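You operate a simulated robot arm through the tools that you are given. There is no shell and no other tool.

You are at the controls of a simulated robot arm. One attempt, no reset.

TASK
Clear winder A's top guides: tension down to 20 cN, disc into the dispenser, eye into the tray.
Fine: slacken before the arm swings aside; stand the eye up; leave the arm aside and the knob at free.

Only the result counts: the job must be done as asked and must still hold three seconds after the hand-in. Knocking over, shifting, dropping, spilling or breaking anything else fails it.

THE ROBOT
A 7-joint arm with a two-finger parallel gripper, fixed in place. Base frame: the origin is at the foot of the arm, x ahead of it, y to its left, z up; the work surface is at about z = 1.04. Units: m, degrees, N and s.
With the tool pointing down near the work surface it reaches from about 0.12 to 0.66 m from the base axis. Its first joint turns from -66.0 to 66.0 degrees. Payload 2.4 kg.
The TCP is the grasp point between the finger pads, 0.03 m short of the fingertips. In the tool frame z runs along the fingers and y along their closing line. Largest opening 0.094 m; finger width 0.028, thickness 0.01; the body of the gripper, 0.05 by 0.096 m, starts 0.055 m behind the TCP.
Orientation is that of the tool frame in the base frame, as [roll, pitch, yaw] about the fixed x, y, z axes, in that order (R = Rz(yaw) Ry(pitch) Rx(roll)). With the fingers straight down and closing along the base's y, the tool's x points along the base's -x, its y along +y and its z along -z.

THE INTERFACE
- The arm moves only by the tool servo_tool. Its arguments are lists of equal length, an entry for each row: "dp": the shift along the base's x, y, z in m, a list of three; "delta_rot": the turn, a rotation vector about the base's x, y, z in degrees, a list of three. In form: {"dp": [[dx, dy, dz], ...], "delta_rot": [[ax, ay, az], ...]}. A call has 1 to 20 rows; each row is the pose to reach, as a shift and turn from the pose commanded when the call began. "grip" is the gripper command, from -1 (shut) to 1 (fully open), values between in proportion, set as the call begins (left out, the last holds). Rows are played at 5 a second. More than 0.05 m and 8.6 degrees between two rows, or a gripper value outside its range, and nothing of the call is played. A pose out of reach is approached as far as the arm can. The call stops where the force on the tool passes 40 N (or 10 N more than at its start, if that is more) or the arm is blocked; 0.2 s more then pass. Each finger travels about 0.153 m/s and halts on what it meets, pressing with about 37 N; the grip force reading is that of the motor and also rises with nothing between the fingers. The clock runs only during rows and for 0.2 s after the last one: add rows that repeat a pose to give the fingers time. It gives the time, the measured TCP pose, the force on the tool (base axes), the opening and the grip force at its end, in the units of the frame above (readings bear some noise), with the torque about the TCP (base axes, N m) and any sound that the robot's microphone picked up, and new pictures: "views" is both (left out), scene, wrist or none.
- Cameras (640 x 400 px; columns grow to the right, rows downward): "scene" is fixed at [0.039, 0.4698, 1.4612]; the picture's right is [-0.78, -0.63, 0.00], its down [-0.26, 0.31, -0.91] and it looks along [0.58, -0.71, -0.41] (base axes); focal length 318 px, centre (320, 200). "wrist" rides on the gripper at [0.076, 0.014, -0.102] in the tool frame; the picture's right is [-0.18, 0.98, 0.00], its down [-0.75, -0.14, -0.64] and it looks along [-0.63, -0.12, 0.77] (tool axes); focal length 243 px, centre (320, 200).
- probe_pixels(camera, pixels): there is no depth. For up to 12 entries [column, row, z] of the newest picture of that camera ("zoom" is the newest enlarged one), the place [x, y] in the base frame at which the ray of that pixel passes the height z, good to about 0.003 m. It takes no simulated time.
- enlarge(camera, box): a new picture of the part [left, top, right, bottom] of that camera's present view, enlarged. It takes no simulated time.
- hand_in(): hands the job in; it is judged then, once.

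Unless the task says otherwise, let go and move clear before handing in.

The tools are called after "Emit:" by a JSON object that holds its "api" and its "payload". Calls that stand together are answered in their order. servo_tool: Moves the arm, as the interface text tells. Its arguments: {"type":"object","properties":{"dp":{"type":"array","items":{"type":"array","items":{"type":"number"}}},"delta_rot":{"type":"array","items":{"type":"array","items":{"type":"number"}}},"grip":{"type":"number"},"views":{"type":"string","enum":["both","scene","wrist","none"]}},"required":["dp","delta_rot"]} The other tools are called the same way: probe_pixels (camera, pixels) gives the place at which the rays of pixels pass given heights; enlarge (camera, box) takes an enlarged picture of a part of a camera's view; hand_in () hands the job in.

At the start:

```text
time_s: 0.0
tcp_pos: [0.3123, -0.2693, 1.2948]
tcp_rot: [180.0, 0.0, 180.0]
contact_force: [-0.4, -0.1, -0.6]
torque: [-0.03, -0.02, 0.03]
grip_width: 0.0942
grip_force: 0.1
```

scene: 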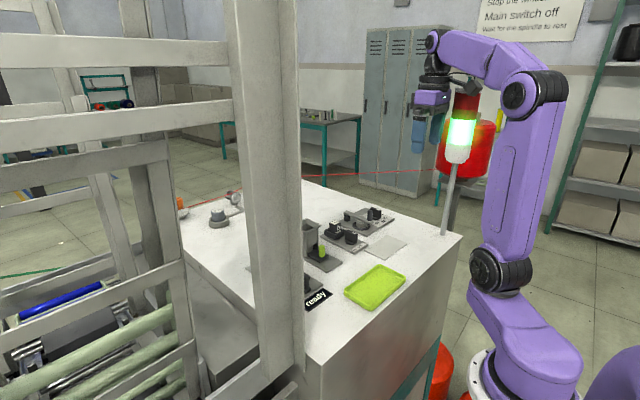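
wrist: 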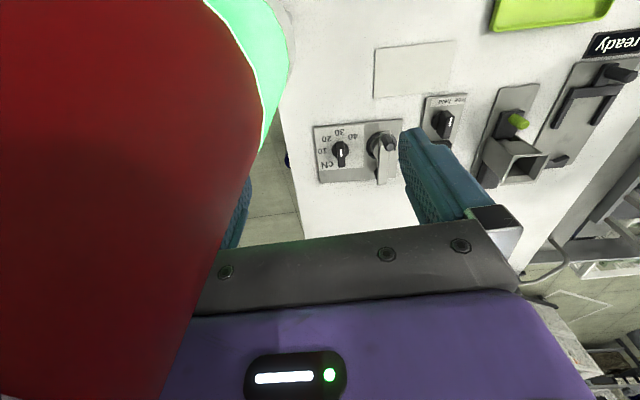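

The pictures show a panel at about (350,150) in the wrist view with a dial marked 10–40 cN and an arm/lever, a second panel with a knob at (445,120), and a dispenser-like box at (515,160). I'll enlarge both views to read them properly.

Emit:
{"api": "enlarge", "payload": {"camera": "wrist", "box": [300, 60, 480, 200]}}

Emit:
{"api": "enlarge", "payload": {"camera": "wrist", "box": [420, 0, 640, 220]}}

Emit:
{"api": "enlarge", "payload": {"camera": "scene", "box": [290, 190, 430, 320]}}

Emit:
{"api": "enlarge", "payload": {"camera": "scene", "box": [160, 170, 300, 300]}}

```text
2.86 times, centred on (390, 130) of wrist
```

zoom: 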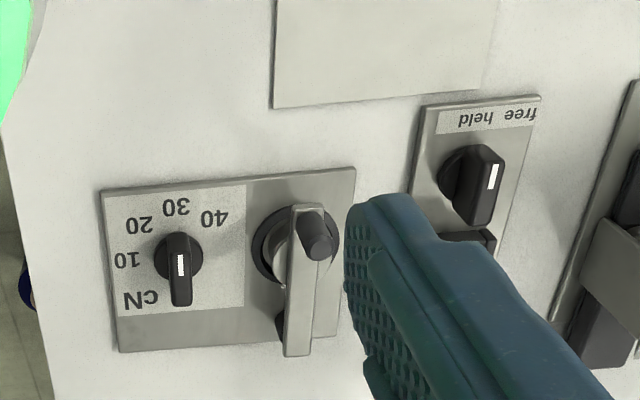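

```text
1.82 times, centred on (530, 110) of wrist
```

zoom: 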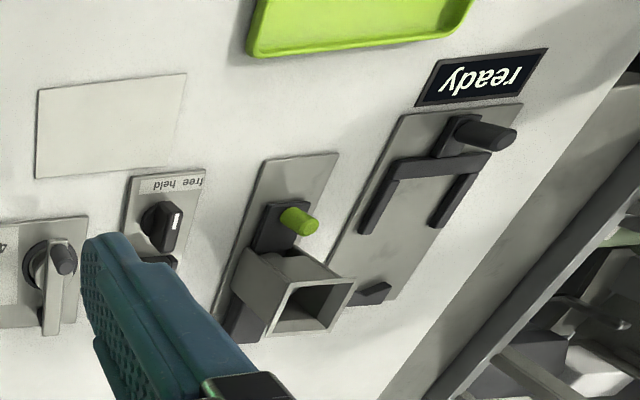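

```text
3.08 times, centred on (360, 255) of scene
```

zoom: 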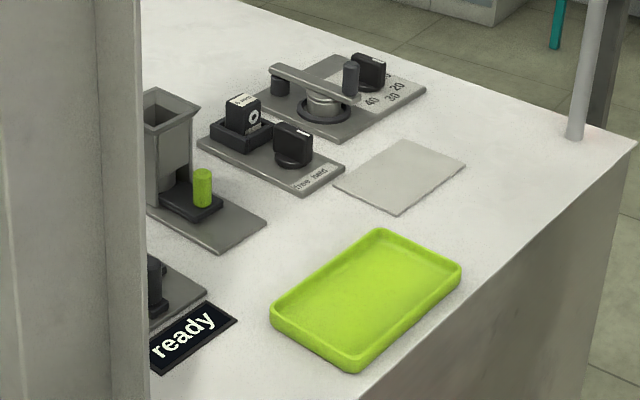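

```text
3.08 times, centred on (230, 235) of scene
```

zoom: 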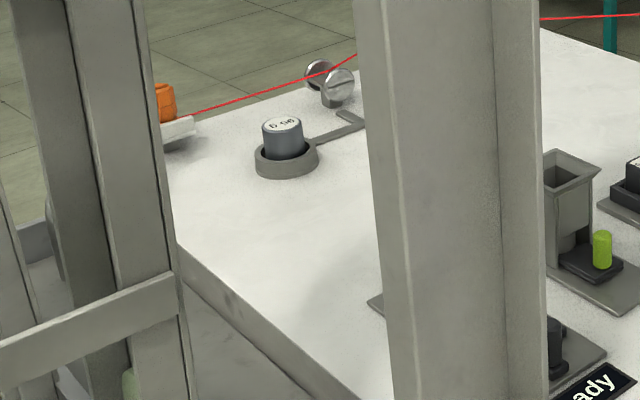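

The wrist view shows the dial plate at (360,150), the free/held plate at (447,120) and the dispenser at (515,150). I'll probe for positions before moving.

Emit:
{"api": "probe_pixels", "payload": {"camera": "wrist", "pixels": [[314, 127, 1.045], [402, 119, 1.045], [340, 150, 1.06], [388, 145, 1.08], [424, 97, 1.045], [466, 93, 1.045], [447, 122, 1.06], [413, 45, 1.04], [517, 120, 1.06], [515, 160, 1.08], [620, 72, 1.07], [550, 10, 1.04]]}}

Emit:
{"api": "probe_pixels", "payload": {"camera": "scene", "pixels": [[219, 216, 1.08], [219, 225, 1.04], [352, 240, 1.06], [343, 237, 1.06], [360, 222, 1.06], [375, 213, 1.07], [323, 250, 1.06], [312, 228, 1.1], [375, 287, 1.04], [384, 247, 1.04], [452, 232, 1.04], [315, 298, 1.04]]}}

```text
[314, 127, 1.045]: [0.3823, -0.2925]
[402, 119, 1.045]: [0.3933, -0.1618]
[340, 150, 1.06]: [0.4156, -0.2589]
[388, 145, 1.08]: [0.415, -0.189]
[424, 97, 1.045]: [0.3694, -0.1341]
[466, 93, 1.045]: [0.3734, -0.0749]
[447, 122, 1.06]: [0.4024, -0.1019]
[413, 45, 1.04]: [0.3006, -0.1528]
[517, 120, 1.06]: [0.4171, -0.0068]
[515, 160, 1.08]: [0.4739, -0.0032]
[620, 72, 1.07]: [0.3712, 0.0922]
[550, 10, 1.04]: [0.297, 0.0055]
```

```text
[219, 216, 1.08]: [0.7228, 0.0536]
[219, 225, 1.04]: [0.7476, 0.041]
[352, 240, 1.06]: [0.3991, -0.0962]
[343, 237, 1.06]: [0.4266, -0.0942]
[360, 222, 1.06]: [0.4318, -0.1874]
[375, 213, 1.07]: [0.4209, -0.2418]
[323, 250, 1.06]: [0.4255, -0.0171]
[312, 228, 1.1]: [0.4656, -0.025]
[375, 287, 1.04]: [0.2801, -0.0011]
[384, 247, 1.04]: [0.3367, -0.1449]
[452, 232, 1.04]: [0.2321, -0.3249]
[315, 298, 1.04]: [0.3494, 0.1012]
```

The red lamp tower stands near (0.24,-0.32), close to the gripper, so I'll move away in +y first and then back in x. That should give an unobstructed wrist view of the plates.

Emit:
{"api": "servo_tool", "payload": {"dp": [[0, 0.04, 0], [0, 0.08, 0], [-0.03, 0.11, 0], [-0.06, 0.13, 0], [-0.09, 0.13, 0], [-0.1, 0.13, 0]], "delta_rot": [[0, 0, 0], [0, 0, 0], [0, 0, 0], [0, 0, 0], [0, 0, 0], [0, 0, 0]]}}

```text
time_s: 1.4
tcp_pos: [0.2104, -0.1393, 1.294]
tcp_rot: [179.9, -0.1, 180.0]
contact_force: [-0.6, 0.6, -0.3]
torque: [0.0, 0.0, -0.01]
grip_width: 0.0938
grip_force: 0.0
```

scene: 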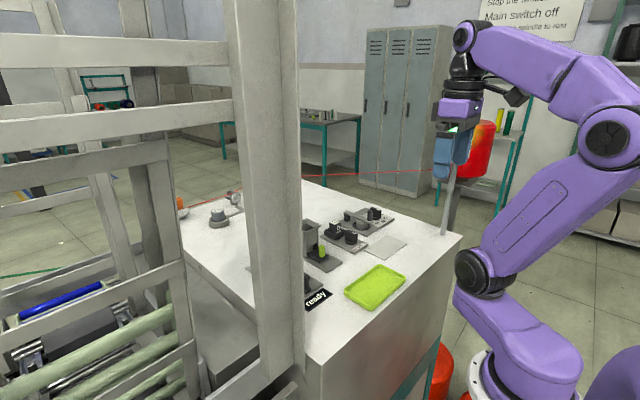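
wrist: 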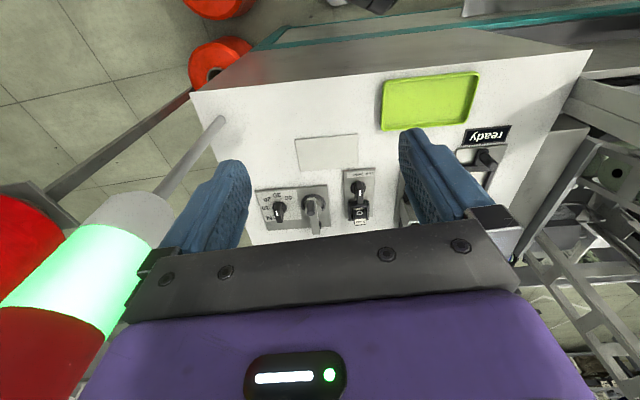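

The plates now appear between the fingers at (290,210) and (358,195). I'll enlarge them.

Emit:
{"api": "enlarge", "payload": {"camera": "wrist", "box": [240, 160, 390, 250]}}

Emit:
{"api": "enlarge", "payload": {"camera": "wrist", "box": [380, 60, 540, 200]}}

Emit:
{"api": "enlarge", "payload": {"camera": "scene", "box": [320, 195, 410, 260]}}

```text
4.27 times, centred on (315, 205) of wrist
```

zoom: 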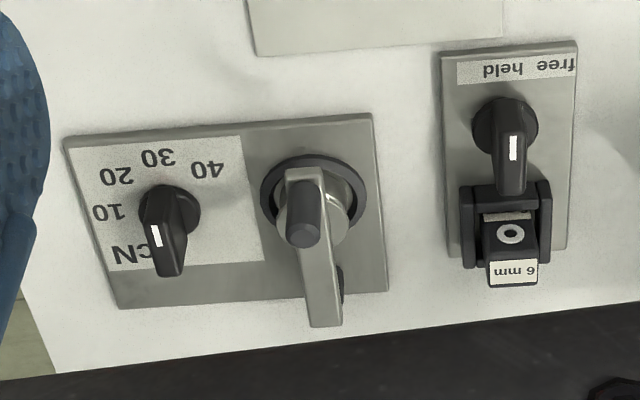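

```text
2.86 times, centred on (460, 130) of wrist
```

zoom: 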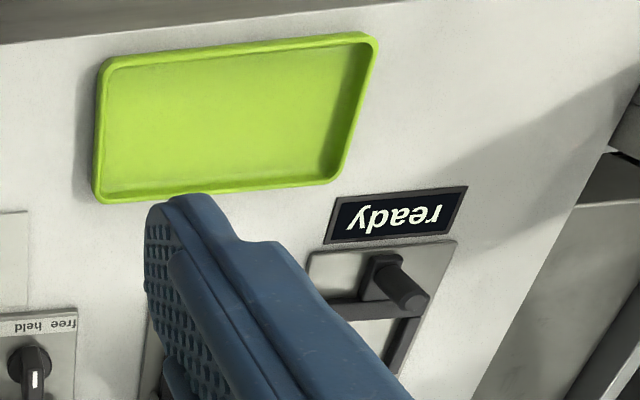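

```text
6.15 times, centred on (365, 228) of scene
```

zoom: 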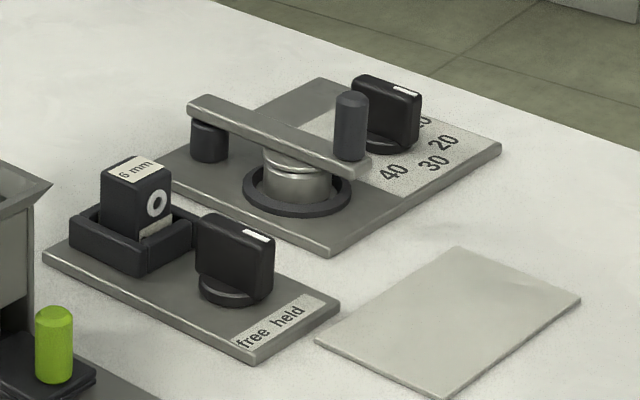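

The dial plate has the disc in a cup under the arm, and the eye block ("6 mm") sits in its pocket beside the free/held knob. I'll move in closer and lower to read the knobs accurately.

Emit:
{"api": "servo_tool", "payload": {"dp": [[0.04, -0.01, -0.02], [0.075, -0.025, -0.045], [0.09, -0.035, -0.08], [0.09, -0.035, -0.08]], "delta_rot": [[0, 0, 0], [0, 0, 0], [0, 0, 0], [0, 0, 0]]}}

```text
time_s: 2.4
tcp_pos: [0.302, -0.1759, 1.2133]
tcp_rot: [-180.0, 0.1, -179.9]
contact_force: [0.5, -0.6, -0.5]
torque: [-0.01, -0.03, 0.02]
grip_width: 0.0942
grip_force: 0.2
```

scene: 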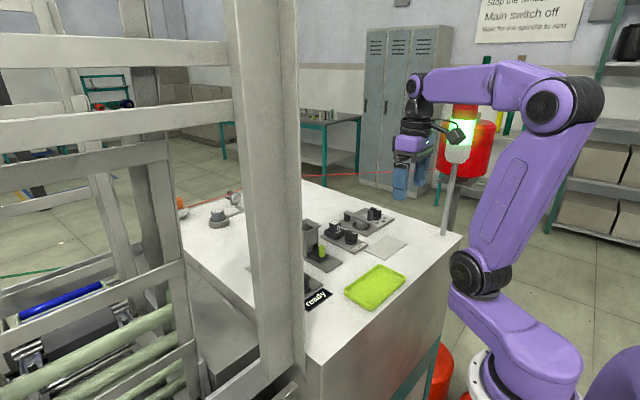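
wrist: 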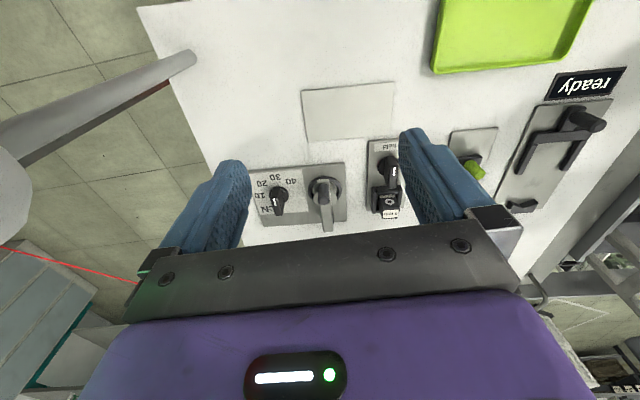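

Emit:
{"api": "enlarge", "payload": {"camera": "wrist", "box": [245, 150, 355, 240]}}

Emit:
{"api": "enlarge", "payload": {"camera": "wrist", "box": [350, 130, 430, 230]}}

Emit:
{"api": "enlarge", "payload": {"camera": "wrist", "box": [430, 50, 630, 230]}}

```text
4.44 times, centred on (300, 195) of wrist
```

zoom: 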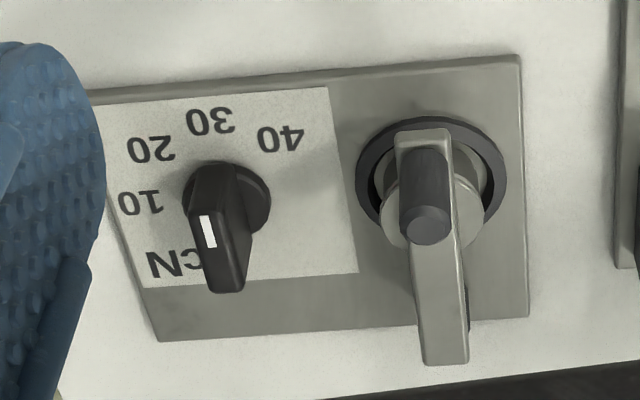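

```text
4.00 times, centred on (390, 180) of wrist
```

zoom: 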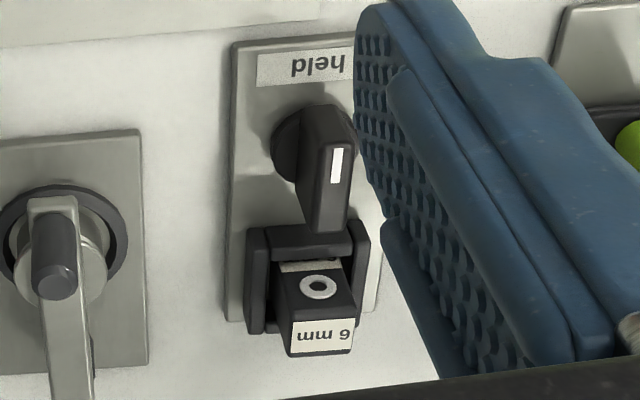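

```text
2.22 times, centred on (530, 140) of wrist
```

zoom: 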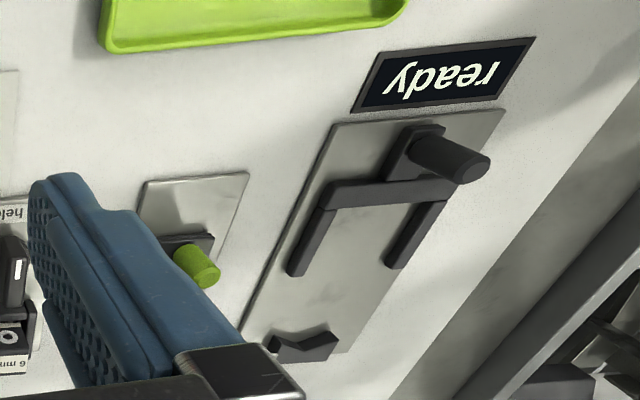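

The knobs' height distorts their apparent pointer direction in this oblique view. I'll tilt the tool about y by 39° above the plates so the wrist camera looks straight down.

Emit:
{"api": "servo_tool", "payload": {"dp": [[0.025, 0, 0.02], [0.05, 0, 0.03], [0.075, 0, 0.03], [0.1, 0, 0.03], [0.11, 0, 0.03], [0.11, 0, 0.03]], "delta_rot": [[0, 8, 0], [0, 16, 0], [0, 24, 0], [0, 32, 0], [0, 39, 0], [0, 39, 0]]}}

```text
time_s: 3.8
tcp_pos: [0.3653, -0.1796, 1.2101]
tcp_rot: [-179.9, -39.0, -179.9]
contact_force: [-0.3, 0.4, -0.8]
torque: [0.0, 0.03, 0.0]
grip_width: 0.0939
grip_force: 0.1
out of reach, approached as far as the arm can: row 4, 5, 6
```

scene: 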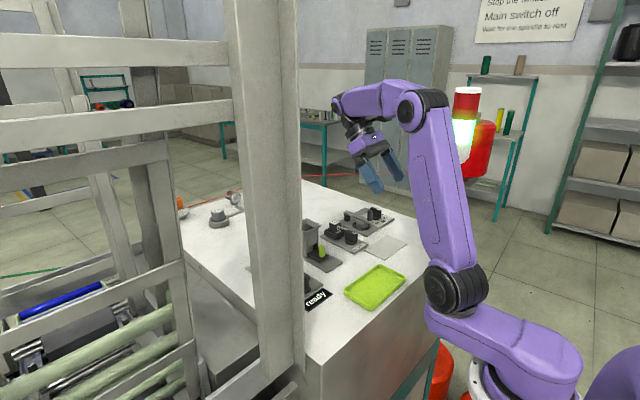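
wrist: 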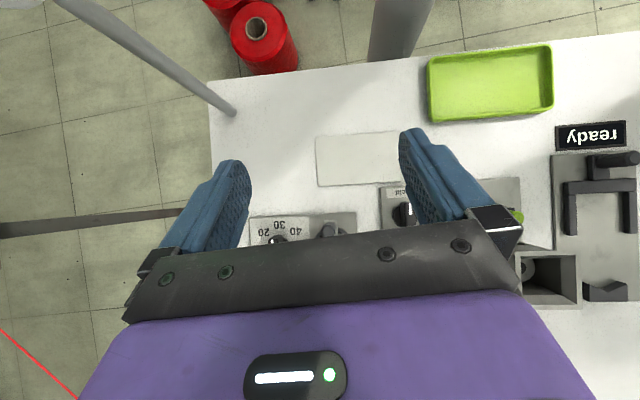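

From here I can see the funnel at (545,275) and the slide plate at (600,220) from above. I'll enlarge both.

Emit:
{"api": "enlarge", "payload": {"camera": "wrist", "box": [490, 110, 640, 320]}}

Emit:
{"api": "enlarge", "payload": {"camera": "scene", "box": [240, 205, 350, 320]}}

Emit:
{"api": "probe_pixels", "payload": {"camera": "wrist", "pixels": [[430, 62, 1.055], [550, 45, 1.055], [552, 112, 1.055], [430, 122, 1.055], [316, 135, 1.042], [547, 275, 1.1], [518, 217, 1.07], [236, 115, 1.04], [250, 213, 1.045], [357, 211, 1.045], [380, 188, 1.045], [545, 275, 1.04]]}}

```text
1.90 times, centred on (565, 215) of wrist
```

zoom: 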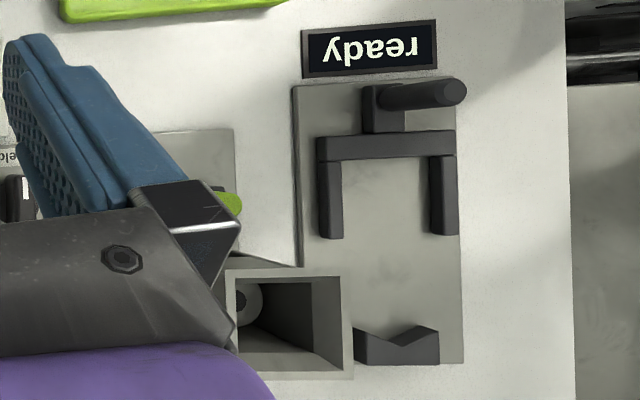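

```text
3.48 times, centred on (295, 262) of scene
```

zoom: 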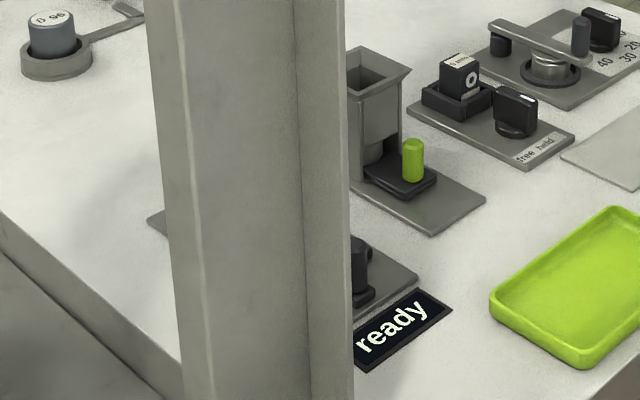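

```text
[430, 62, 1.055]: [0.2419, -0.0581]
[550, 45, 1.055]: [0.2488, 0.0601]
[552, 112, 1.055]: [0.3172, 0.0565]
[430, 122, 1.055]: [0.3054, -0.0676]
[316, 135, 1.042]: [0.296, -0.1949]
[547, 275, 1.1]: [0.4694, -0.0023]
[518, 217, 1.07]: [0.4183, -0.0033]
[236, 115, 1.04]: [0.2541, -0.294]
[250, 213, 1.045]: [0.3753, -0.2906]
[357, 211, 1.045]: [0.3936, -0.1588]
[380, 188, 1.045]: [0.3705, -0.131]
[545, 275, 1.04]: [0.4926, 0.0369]
```

The funnel with the green-knobbed slide is the dispenser, and its mouth is around (0.47,-0.002). I'll reduce the tilt to about 22° so the dial and knob plates come out from behind the gripper body.

Emit:
{"api": "servo_tool", "payload": {"dp": [[0.0, 0, 0.0], [0.0, 0, 0.0], [0.0, 0, 0.0]], "delta_rot": [[0, -8, 0], [0, -16, 0], [0, -19, 0]]}}

```text
time_s: 4.6
tcp_pos: [0.367, -0.18, 1.2104]
tcp_rot: [-179.9, -19.9, -179.9]
contact_force: [0.1, 1.2, 0.3]
torque: [-0.01, -0.01, 0.01]
grip_width: 0.0943
grip_force: 0.0
```

scene: 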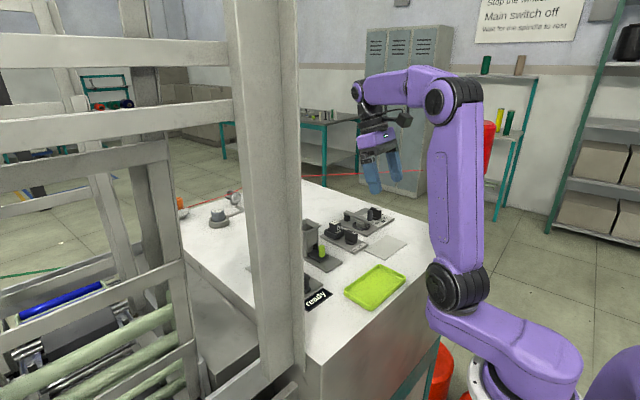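
wrist: 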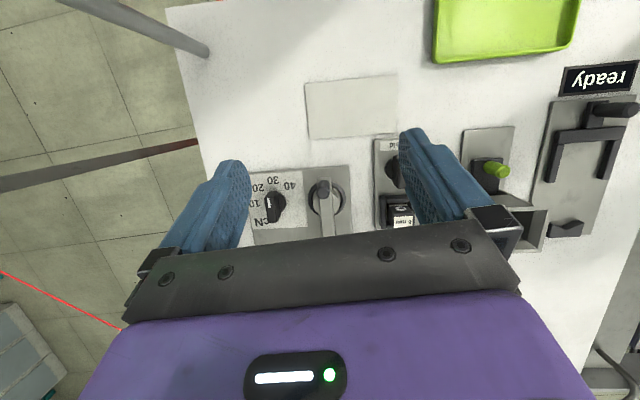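

Emit:
{"api": "enlarge", "payload": {"camera": "wrist", "box": [240, 155, 360, 250]}}

Emit:
{"api": "enlarge", "payload": {"camera": "wrist", "box": [365, 130, 425, 235]}}

Emit:
{"api": "enlarge", "payload": {"camera": "wrist", "box": [450, 70, 640, 260]}}

```text
4.21 times, centred on (300, 202) of wrist
```

zoom: 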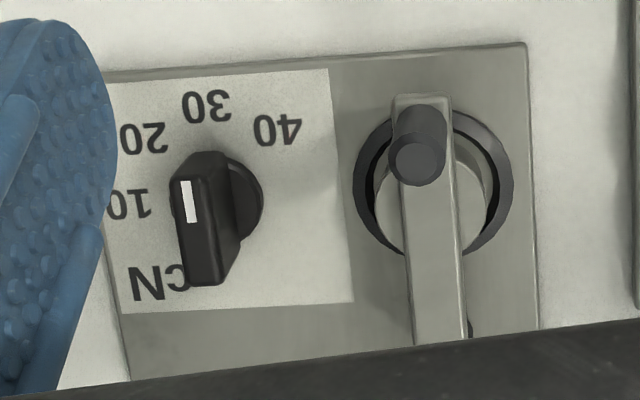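

```text
3.81 times, centred on (395, 182) of wrist
```

zoom: 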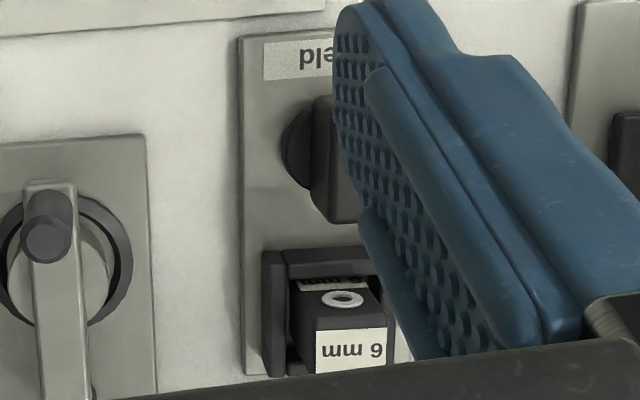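

```text
2.11 times, centred on (545, 165) of wrist
```

zoom: 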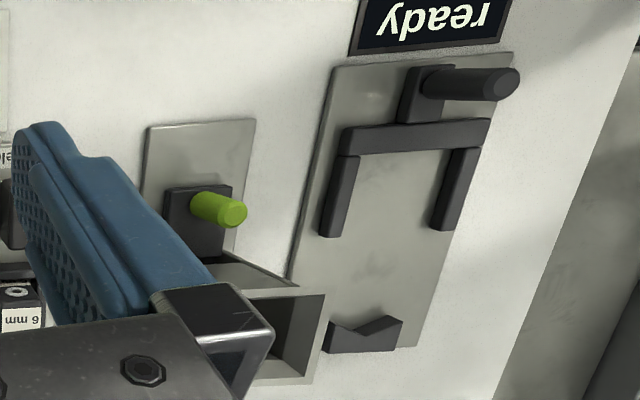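

The dial pointer's mark at zoom (188,200) suggests it points near 30, so 20 is a turn of about +45° about z. I'll triangulate the key features using both cameras.

Emit:
{"api": "probe_pixels", "payload": {"camera": "wrist", "pixels": [[268.6, 201.5, 1.06], [268.6, 201.5, 1.08], [254.4, 203, 1.046], [257.9, 187.3, 1.046], [273.2, 179.4, 1.046], [290, 185.4, 1.046], [277.4, 202.7, 1.05], [323, 192, 1.09], [323, 192, 1.11], [327, 199, 1.06], [329, 177, 1.06]]}}

Emit:
{"api": "probe_pixels", "payload": {"camera": "scene", "pixels": [[379.1, 209.8, 1.06], [379.1, 209.8, 1.08], [370.7, 208.2, 1.08], [381.3, 210.4, 1.08], [370.7, 208.2, 1.07], [381.3, 210.4, 1.07], [370, 211.5, 1.09], [370, 211.5, 1.11], [360.5, 226, 1.05], [362, 222, 1.06]]}}

```text
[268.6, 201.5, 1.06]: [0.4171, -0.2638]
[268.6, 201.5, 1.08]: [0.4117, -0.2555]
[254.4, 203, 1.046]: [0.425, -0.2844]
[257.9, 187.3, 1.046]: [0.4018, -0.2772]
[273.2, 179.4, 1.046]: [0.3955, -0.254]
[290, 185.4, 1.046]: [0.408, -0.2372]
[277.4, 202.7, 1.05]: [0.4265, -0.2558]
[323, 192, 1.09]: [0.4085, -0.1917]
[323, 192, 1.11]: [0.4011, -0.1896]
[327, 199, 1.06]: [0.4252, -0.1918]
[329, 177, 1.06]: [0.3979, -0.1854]
```

```text
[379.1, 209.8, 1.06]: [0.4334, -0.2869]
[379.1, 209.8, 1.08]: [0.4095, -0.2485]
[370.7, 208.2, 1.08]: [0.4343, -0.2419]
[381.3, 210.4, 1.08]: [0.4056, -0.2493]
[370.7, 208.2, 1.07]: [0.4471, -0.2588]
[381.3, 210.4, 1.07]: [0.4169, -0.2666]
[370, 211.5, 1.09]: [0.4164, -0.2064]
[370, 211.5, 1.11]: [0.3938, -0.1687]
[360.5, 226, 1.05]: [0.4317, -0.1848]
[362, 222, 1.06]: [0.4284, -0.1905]
```

Triangulating puts the dial knob at about (0.4255,-0.254), with its top at z≈1.076 and the pointer about 13° past 30 towards 20. 20 itself is at 45°. I'll probe the arm's pivot, the bar and the eye plate from the current views before moving.

Emit:
{"api": "probe_pixels", "payload": {"camera": "scene", "pixels": [[346.6, 221, 1.05], [345.5, 212, 1.075], [372, 222, 1.07], [329.5, 236, 1.046], [374, 244, 1.046], [357, 253.5, 1.046], [396, 218.5, 1.046], [345.5, 222.5, 1.07], [338, 222, 1.085], [358, 236, 1.07], [347.5, 231.5, 1.07], [373.5, 236, 1.046]]}}

Emit:
{"api": "enlarge", "payload": {"camera": "scene", "box": [325, 200, 405, 250]}}

```text
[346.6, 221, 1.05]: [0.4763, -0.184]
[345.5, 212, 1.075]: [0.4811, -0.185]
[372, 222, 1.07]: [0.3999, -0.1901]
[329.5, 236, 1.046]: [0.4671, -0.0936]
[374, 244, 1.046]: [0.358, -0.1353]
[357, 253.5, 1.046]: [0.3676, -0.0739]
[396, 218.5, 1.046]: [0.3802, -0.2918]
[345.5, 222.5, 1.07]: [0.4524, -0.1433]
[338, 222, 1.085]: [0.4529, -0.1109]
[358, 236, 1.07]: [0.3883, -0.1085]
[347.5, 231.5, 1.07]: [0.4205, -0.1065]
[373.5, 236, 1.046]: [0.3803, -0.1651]
```

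```text
8.00 times, centred on (365, 225) of scene
```

zoom: 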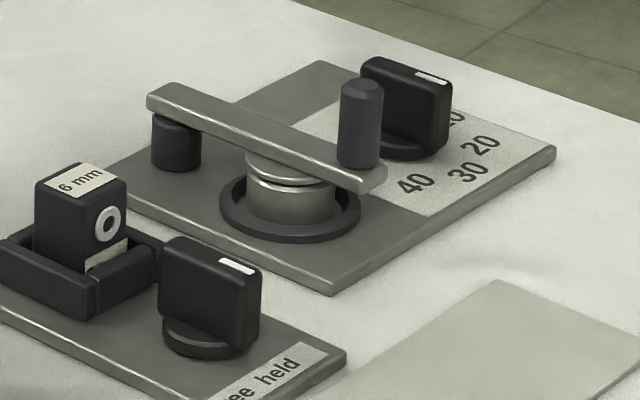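

Both views agree on the layout: the arm pivot is near (0.478,-0.185), and the handle is at (0.405,-0.191) with its top at about 1.099. Next I'll straighten the tool and go above the dial, with the fingers partly closed so they clear the handle.

Emit:
{"api": "servo_tool", "payload": {"dp": [[0.015, -0.02, 0], [0.03, -0.045, 0], [0.05, -0.065, 0], [0.0585, -0.074, 0], [0.0585, -0.074, 0]], "delta_rot": [[0, -7, 0], [0, -14, 0], [0, -19.9, 0], [0, -19.9, 0], [0, -19.9, 0]], "grip": 0.1}}

```text
time_s: 5.8
tcp_pos: [0.4261, -0.2537, 1.2119]
tcp_rot: [179.9, -0.1, -179.9]
contact_force: [0.0, 0.0, -0.2]
torque: [-0.02, 0.03, 0.0]
grip_width: 0.0519
grip_force: 0.1
```

scene: 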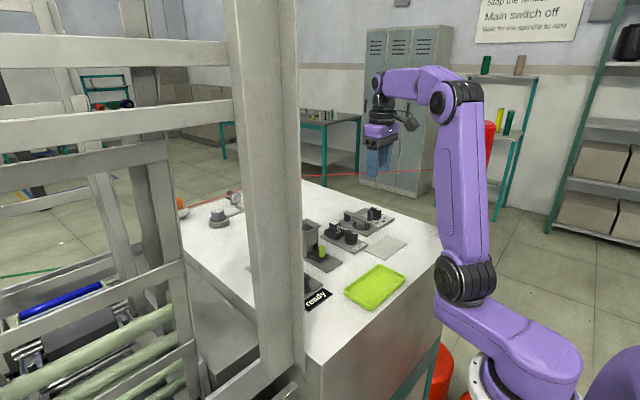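
wrist: 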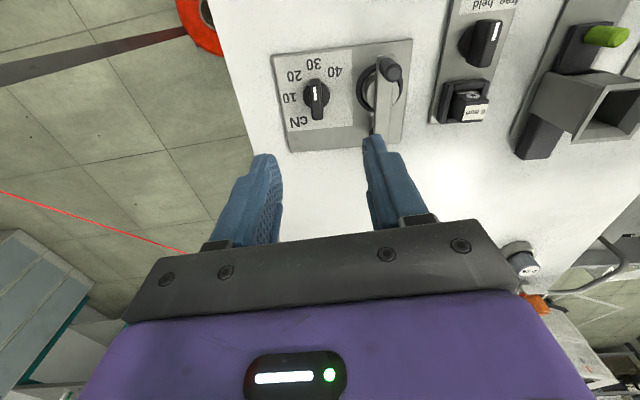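

This pose gives a clear, nearly overhead view of the dial plate at (340,95), the eye plate at (470,65) and the dispenser at (590,90). I'll enlarge each.

Emit:
{"api": "enlarge", "payload": {"camera": "wrist", "box": [265, 35, 425, 155]}}

Emit:
{"api": "enlarge", "payload": {"camera": "wrist", "box": [420, 0, 530, 135]}}

Emit:
{"api": "enlarge", "payload": {"camera": "wrist", "box": [500, 0, 640, 170]}}

```text
3.33 times, centred on (345, 95) of wrist
```

zoom: 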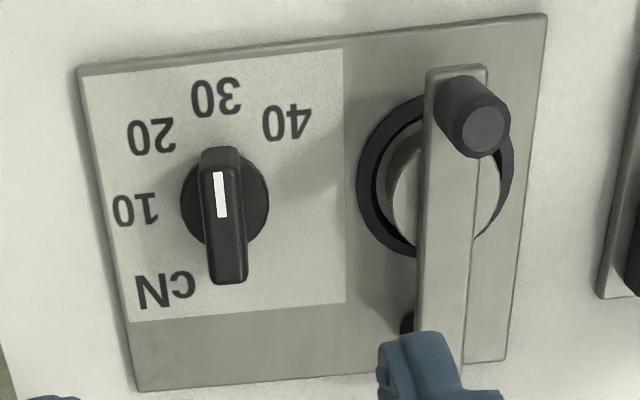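

```text
2.96 times, centred on (475, 68) of wrist
```

zoom: 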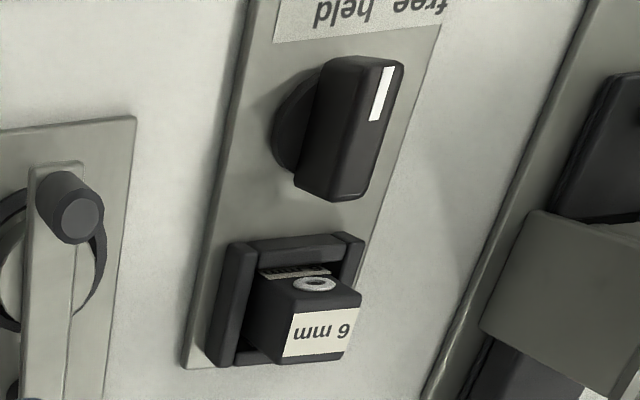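

```text
2.35 times, centred on (570, 85) of wrist
```

zoom: 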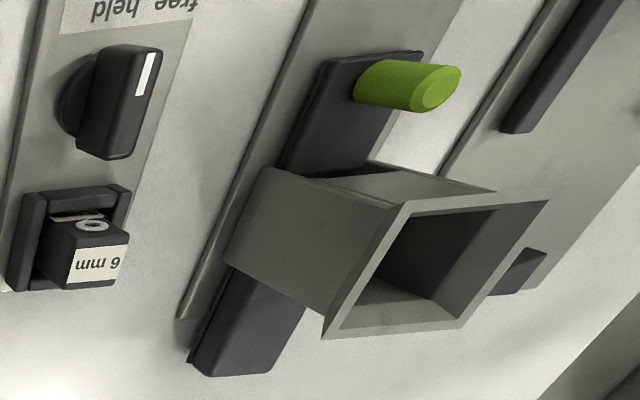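

I'll probe both ends of each pointer mark at its top height to get precise angles.

Emit:
{"api": "enlarge", "payload": {"camera": "wrist", "box": [285, 65, 365, 125]}}

```text
6.67 times, centred on (325, 95) of wrist
```

zoom: 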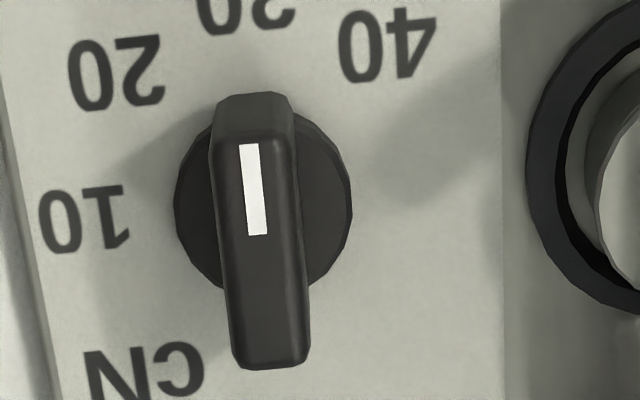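

Emit:
{"api": "probe_pixels", "payload": {"camera": "zoom", "pixels": [[249, 144, 1.076], [258, 235, 1.076], [254, 135, 1.076], [271, 362, 1.076], [263, 203, 1.05], [263, 203, 1.046], [115, 72, 1.046], [85, 220, 1.046], [388, 45, 1.046], [247, 5, 1.046]]}}

```text
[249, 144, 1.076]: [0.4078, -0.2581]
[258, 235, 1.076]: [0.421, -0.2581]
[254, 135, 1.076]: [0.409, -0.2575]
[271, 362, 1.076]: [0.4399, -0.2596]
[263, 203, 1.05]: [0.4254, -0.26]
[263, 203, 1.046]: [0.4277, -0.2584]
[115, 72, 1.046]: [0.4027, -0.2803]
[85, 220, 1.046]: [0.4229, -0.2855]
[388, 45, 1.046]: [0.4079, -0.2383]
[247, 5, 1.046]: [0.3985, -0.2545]
```

The wing's lean of about 4.4° matches the plate's local -x lean, so the pointer sits at 30 and 20 is +45° about z. I'll centre over the knob at (0.425,-0.2575) and lower the open fingers around the wing.

Emit:
{"api": "servo_tool", "payload": {"dp": [[-0.001, -0.004, -0.03], [-0.001, -0.004, -0.06], [-0.001, -0.004, -0.09], [-0.001, -0.004, -0.11], [-0.001, -0.004, -0.123], [-0.001, -0.004, -0.123]], "delta_rot": [[0, 0, 0], [0, 0, 0], [0, 0, 0], [0, 0, 0], [0, 0, 0], [0, 0, 0]]}}

```text
time_s: 7.2
tcp_pos: [0.4236, -0.2593, 1.0877]
tcp_rot: [180.0, -0.1, 180.0]
contact_force: [0.1, 0.2, 0.3]
torque: [-0.03, 0.01, -0.02]
grip_width: 0.0519
grip_force: 0.1
```

scene: 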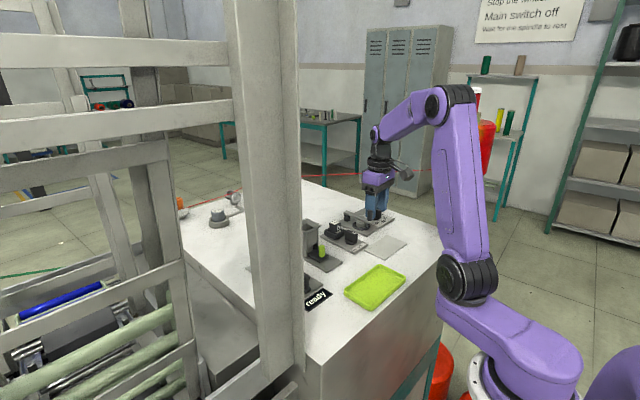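
wrist: 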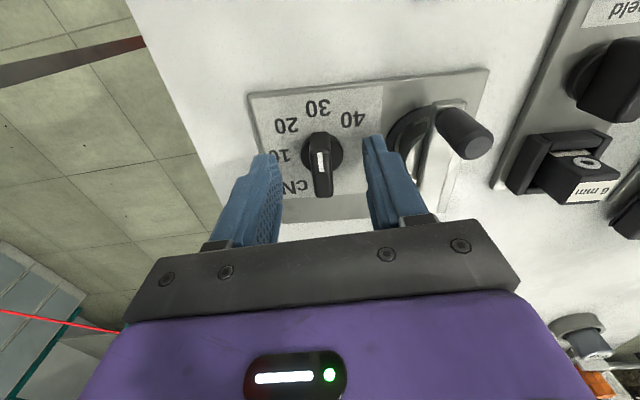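

Emit:
{"api": "enlarge", "payload": {"camera": "wrist", "box": [240, 80, 400, 220]}}

```text
2.86 times, centred on (320, 150) of wrist
```

zoom: 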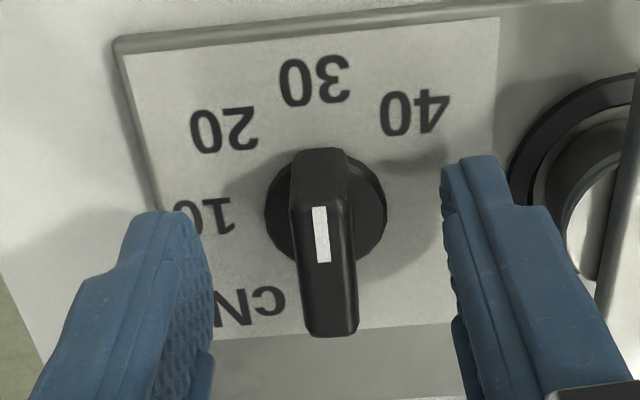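

The wing at zoom (325,250) is centred between the fingers. I'll close on it.

Emit:
{"api": "servo_tool", "payload": {"dp": [[0, 0, 0], [0, 0, 0], [0, 0, 0]], "delta_rot": [[0, 0, 0], [0, 0, 0], [0, 0, 0]], "grip": -1, "views": "wrist"}}

```text
time_s: 8.0
tcp_pos: [0.4245, -0.2577, 1.0875]
tcp_rot: [180.0, -0.3, -179.9]
contact_force: [-6.1, 7.4, -0.3]
torque: [0.0, 0.08, -0.01]
grip_width: 0.0118
grip_force: 45.6
```

wrist: 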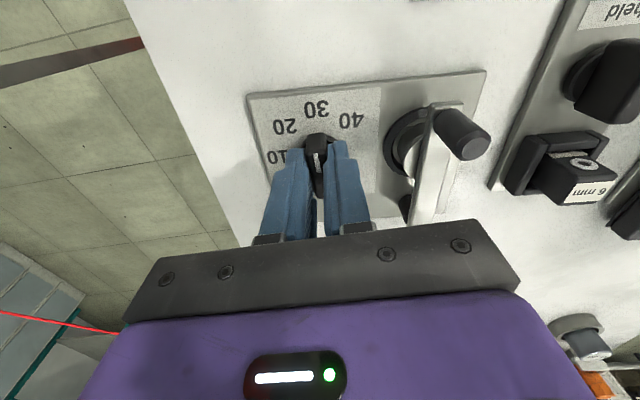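

Gripped on the 12 mm wing. I'll turn it +45° about z from 30 to 20 and watch the torque.

Emit:
{"api": "servo_tool", "payload": {"dp": [[0, 0, 0], [0, 0, 0], [0, 0, 0], [0, 0, 0], [0, 0, 0], [0, 0, 0], [0, 0, 0]], "delta_rot": [[0, 0, 8], [0, 0, 16], [0, 0, 24], [0, 0, 32], [0, 0, 40], [0, 0, 45], [0, 0, 45]], "views": "both"}}

```text
time_s: 9.6
tcp_pos: [0.4243, -0.2582, 1.088]
tcp_rot: [-179.9, -0.1, -134.9]
contact_force: [0.9, -3.7, -2.0]
torque: [-0.85, 0.99, -0.03]
grip_width: 0.0117
grip_force: 45.4
```

scene: 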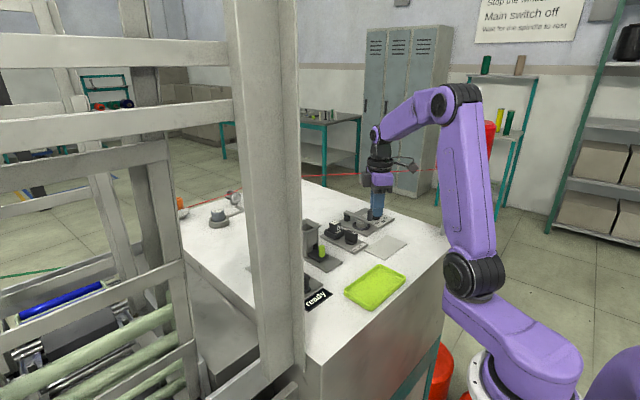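
wrist: 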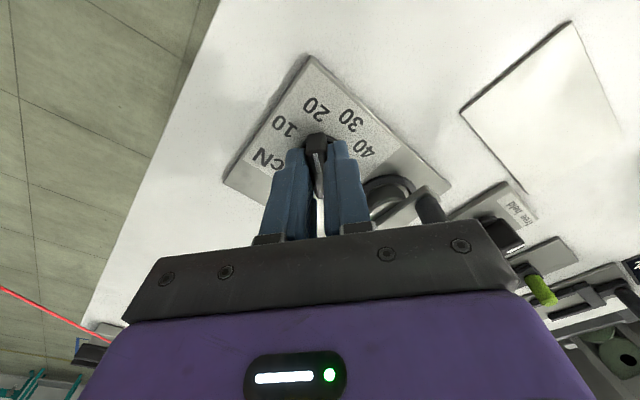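

The pointer now appears to face 20. I'll release and rise to check it.

Emit:
{"api": "servo_tool", "payload": {"dp": [[0, 0, 0], [0, 0, 0], [0, 0, 0.03], [0, 0, 0.07], [0, 0, 0.11], [0, 0, 0.11]], "delta_rot": [[0, 0, 0], [0, 0, 0], [0, 0, 0], [0, 0, 0], [0, 0, 0], [0, 0, 0]], "grip": 0.1, "views": "wrist"}}

Emit:
{"api": "enlarge", "payload": {"camera": "wrist", "box": [230, 30, 410, 160]}}

```text
time_s: 11.0
tcp_pos: [0.4248, -0.2571, 1.1989]
tcp_rot: [180.0, -0.2, -135.1]
contact_force: [-0.1, 0.0, -0.5]
torque: [0.0, -0.02, -0.02]
grip_width: 0.0517
grip_force: 0.1
```

wrist: 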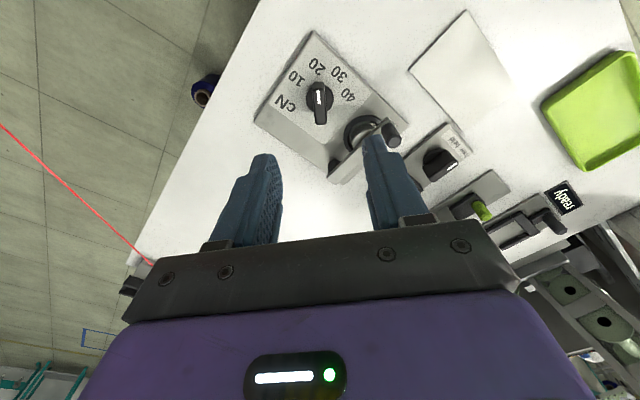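

```text
3.08 times, centred on (320, 95) of wrist
```

zoom: 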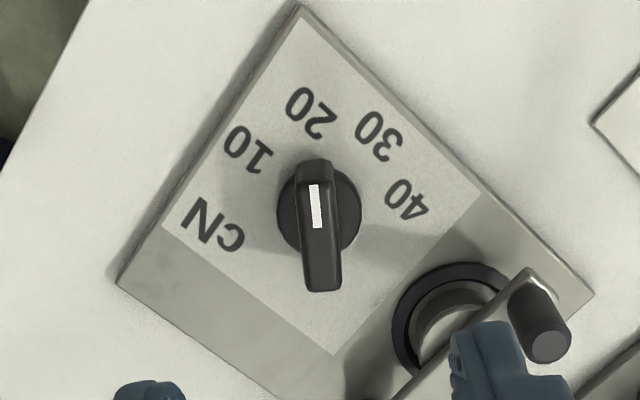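

The pointer now lines up with 20: its lean is 4.1°, against 3.5° for the numeral's direction. I'll turn back to yaw 0 and move over y≈-0.15 to study the arm, disc and eye pocket from above.

Emit:
{"api": "servo_tool", "payload": {"dp": [[0, 0.015, 0.005], [0, 0.03, 0.01], [0, 0.05, 0.015], [0, 0.07, 0.02], [0, 0.09, 0.02], [0.005, 0.107, 0.02], [0.005, 0.107, 0.02]], "delta_rot": [[0, 0, -8], [0, 0, -16], [0, 0, -24], [0, 0, -32], [0, 0, -40], [0, 0, -45], [0, 0, -45]], "grip": 1}}

Emit:
{"api": "enlarge", "payload": {"camera": "wrist", "box": [210, 20, 430, 160]}}

```text
time_s: 12.6
tcp_pos: [0.43, -0.1512, 1.2171]
tcp_rot: [180.0, -0.1, -180.0]
contact_force: [-0.2, -0.1, -0.8]
torque: [-0.01, -0.01, 0.0]
grip_width: 0.0939
grip_force: 0.1
```

scene: 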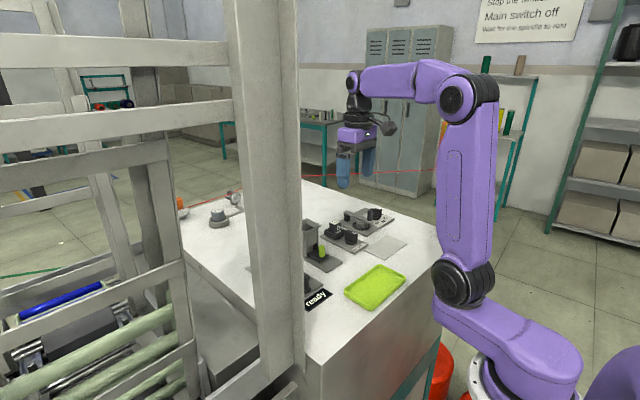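
wrist: 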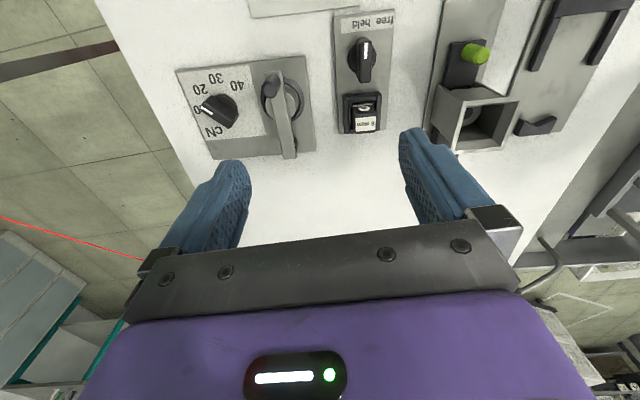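

```text
2.86 times, centred on (320, 90) of wrist
```

zoom: 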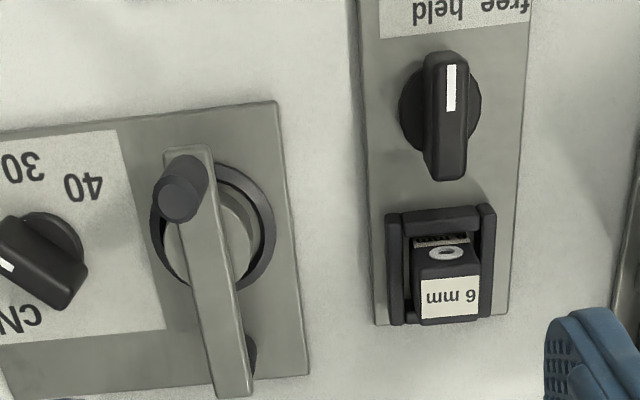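

Emit:
{"api": "enlarge", "payload": {"camera": "wrist", "box": [325, 0, 405, 145]}}

Emit:
{"api": "enlarge", "payload": {"camera": "wrist", "box": [420, 0, 570, 160]}}

Emit:
{"api": "enlarge", "payload": {"camera": "wrist", "box": [240, 45, 330, 165]}}

```text
2.76 times, centred on (365, 72) of wrist
```

zoom: 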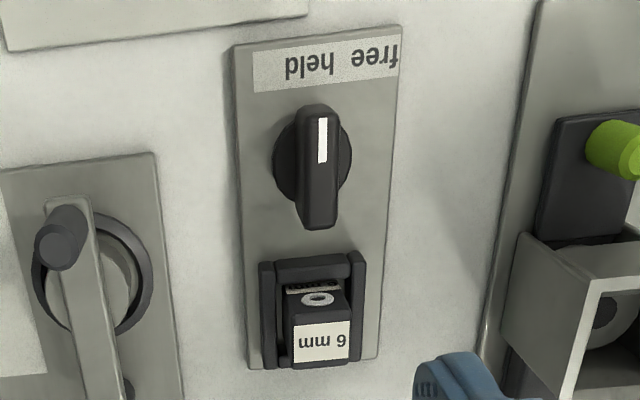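

```text
2.50 times, centred on (495, 80) of wrist
```

zoom: 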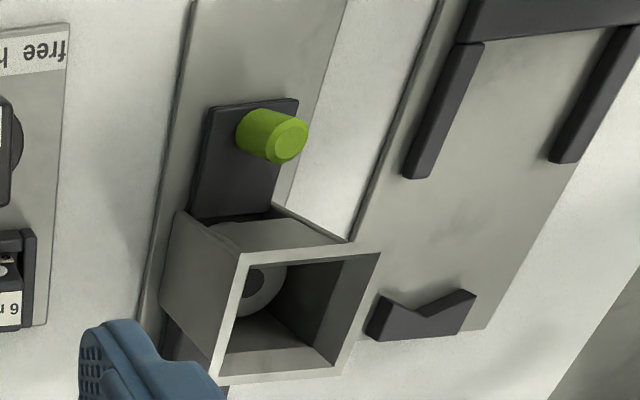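

```text
3.33 times, centred on (285, 105) of wrist
```

zoom: 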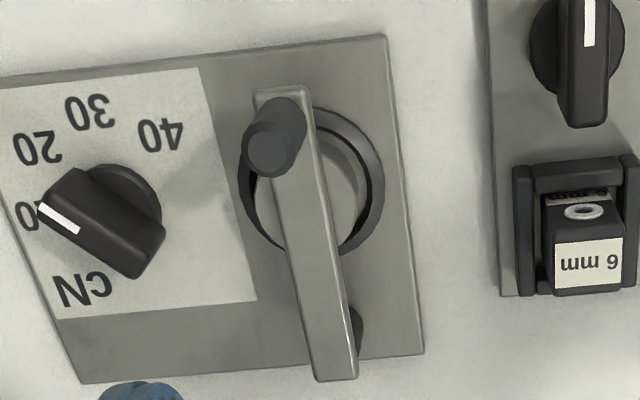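

Emit:
{"api": "probe_pixels", "payload": {"camera": "zoom", "pixels": [[335, 377, 1.07], [282, 92, 1.07], [268, 148, 1.099], [312, 195, 1.06], [385, 37, 1.046], [423, 354, 1.046], [490, 5, 1.046], [503, 294, 1.046], [515, 170, 1.06], [522, 292, 1.06], [584, 222, 1.085], [354, 330, 1.06]]}}

Emit:
{"api": "probe_pixels", "payload": {"camera": "wrist", "pixels": [[362, 45, 1.076], [363, 79, 1.076], [361.8, 101, 1.046], [362, 65, 1.05], [361, 48.5, 1.046], [384, 45.5, 1.046], [345, 97, 1.06], [381, 94, 1.06], [346, 130, 1.06], [378, 127, 1.06], [352, 108, 1.085], [375, 131, 1.085]]}}

```text
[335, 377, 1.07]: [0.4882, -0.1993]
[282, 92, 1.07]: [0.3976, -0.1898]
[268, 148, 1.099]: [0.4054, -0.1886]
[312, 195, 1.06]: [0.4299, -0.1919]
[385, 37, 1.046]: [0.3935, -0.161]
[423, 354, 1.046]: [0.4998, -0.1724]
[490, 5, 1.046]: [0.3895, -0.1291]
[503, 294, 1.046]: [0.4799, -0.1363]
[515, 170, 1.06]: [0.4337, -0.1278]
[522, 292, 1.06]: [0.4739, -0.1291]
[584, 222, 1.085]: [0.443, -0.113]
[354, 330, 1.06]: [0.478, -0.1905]
```

```text
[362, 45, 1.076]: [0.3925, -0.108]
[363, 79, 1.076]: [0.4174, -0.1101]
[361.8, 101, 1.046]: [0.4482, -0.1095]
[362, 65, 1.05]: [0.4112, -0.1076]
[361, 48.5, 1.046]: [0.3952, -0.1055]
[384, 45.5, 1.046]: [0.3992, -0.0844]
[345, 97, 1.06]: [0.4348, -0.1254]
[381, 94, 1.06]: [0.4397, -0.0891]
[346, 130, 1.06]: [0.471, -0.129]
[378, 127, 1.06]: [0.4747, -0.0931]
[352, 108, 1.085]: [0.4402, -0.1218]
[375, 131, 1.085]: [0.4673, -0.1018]
```

The wrist probes suggest the plates may be rotated about -5° relative to the base axes. I'll check the plate corners with the scene camera.

Emit:
{"api": "probe_pixels", "payload": {"camera": "scene", "pixels": [[394.4, 218.75, 1.046], [366.25, 236.9, 1.046], [337.5, 222.5, 1.046], [364.75, 207.75, 1.046], [368.3, 247, 1.046], [325, 236, 1.046], [365, 225.5, 1.06], [335, 222.3, 1.085]]}}

Emit:
{"api": "enlarge", "payload": {"camera": "scene", "box": [320, 195, 400, 260]}}

```text
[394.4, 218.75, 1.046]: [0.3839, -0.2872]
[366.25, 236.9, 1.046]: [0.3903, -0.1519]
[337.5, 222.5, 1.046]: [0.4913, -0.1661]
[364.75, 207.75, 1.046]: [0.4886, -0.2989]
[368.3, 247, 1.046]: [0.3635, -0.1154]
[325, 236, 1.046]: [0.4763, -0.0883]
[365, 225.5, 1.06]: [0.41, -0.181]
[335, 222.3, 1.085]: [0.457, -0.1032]
```

```text
6.15 times, centred on (360, 228) of scene
```

zoom: 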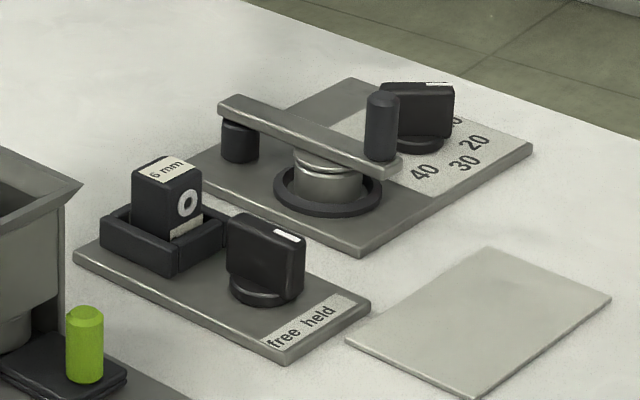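

Both cameras agree that the panels are turned about -5° about z. I'll take a close look at the dial to confirm the pointer's angle relative to the plate.

Emit:
{"api": "enlarge", "payload": {"camera": "wrist", "box": [175, 60, 265, 150]}}

```text
4.44 times, centred on (220, 105) of wrist
```

zoom: 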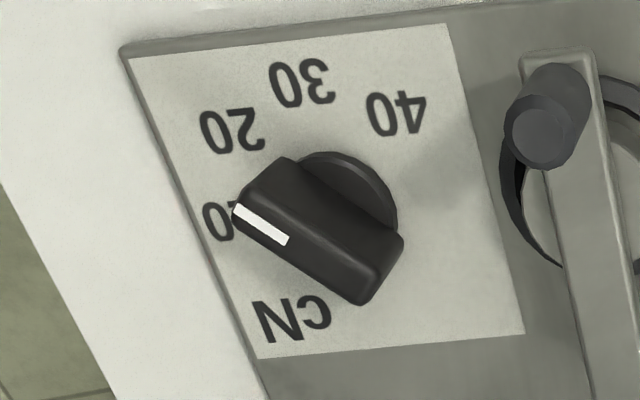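

Emit:
{"api": "probe_pixels", "payload": {"camera": "zoom", "pixels": [[236, 208, 1.076], [288, 241, 1.076], [231, 130, 1.046], [303, 83, 1.046], [396, 115, 1.046], [130, 55, 1.046], [445, 27, 1.046], [258, 357, 1.046], [524, 333, 1.046], [235, 208, 1.076], [365, 302, 1.076], [402, 236, 1.07]]}}

```text
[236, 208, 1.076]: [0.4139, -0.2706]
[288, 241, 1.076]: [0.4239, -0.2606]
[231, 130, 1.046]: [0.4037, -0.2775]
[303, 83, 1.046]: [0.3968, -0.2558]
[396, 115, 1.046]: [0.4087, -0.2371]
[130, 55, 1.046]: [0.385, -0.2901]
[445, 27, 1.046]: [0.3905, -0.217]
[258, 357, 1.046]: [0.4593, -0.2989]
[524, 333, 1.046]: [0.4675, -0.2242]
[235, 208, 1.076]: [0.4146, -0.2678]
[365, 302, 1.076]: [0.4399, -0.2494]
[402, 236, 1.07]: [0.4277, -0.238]
```

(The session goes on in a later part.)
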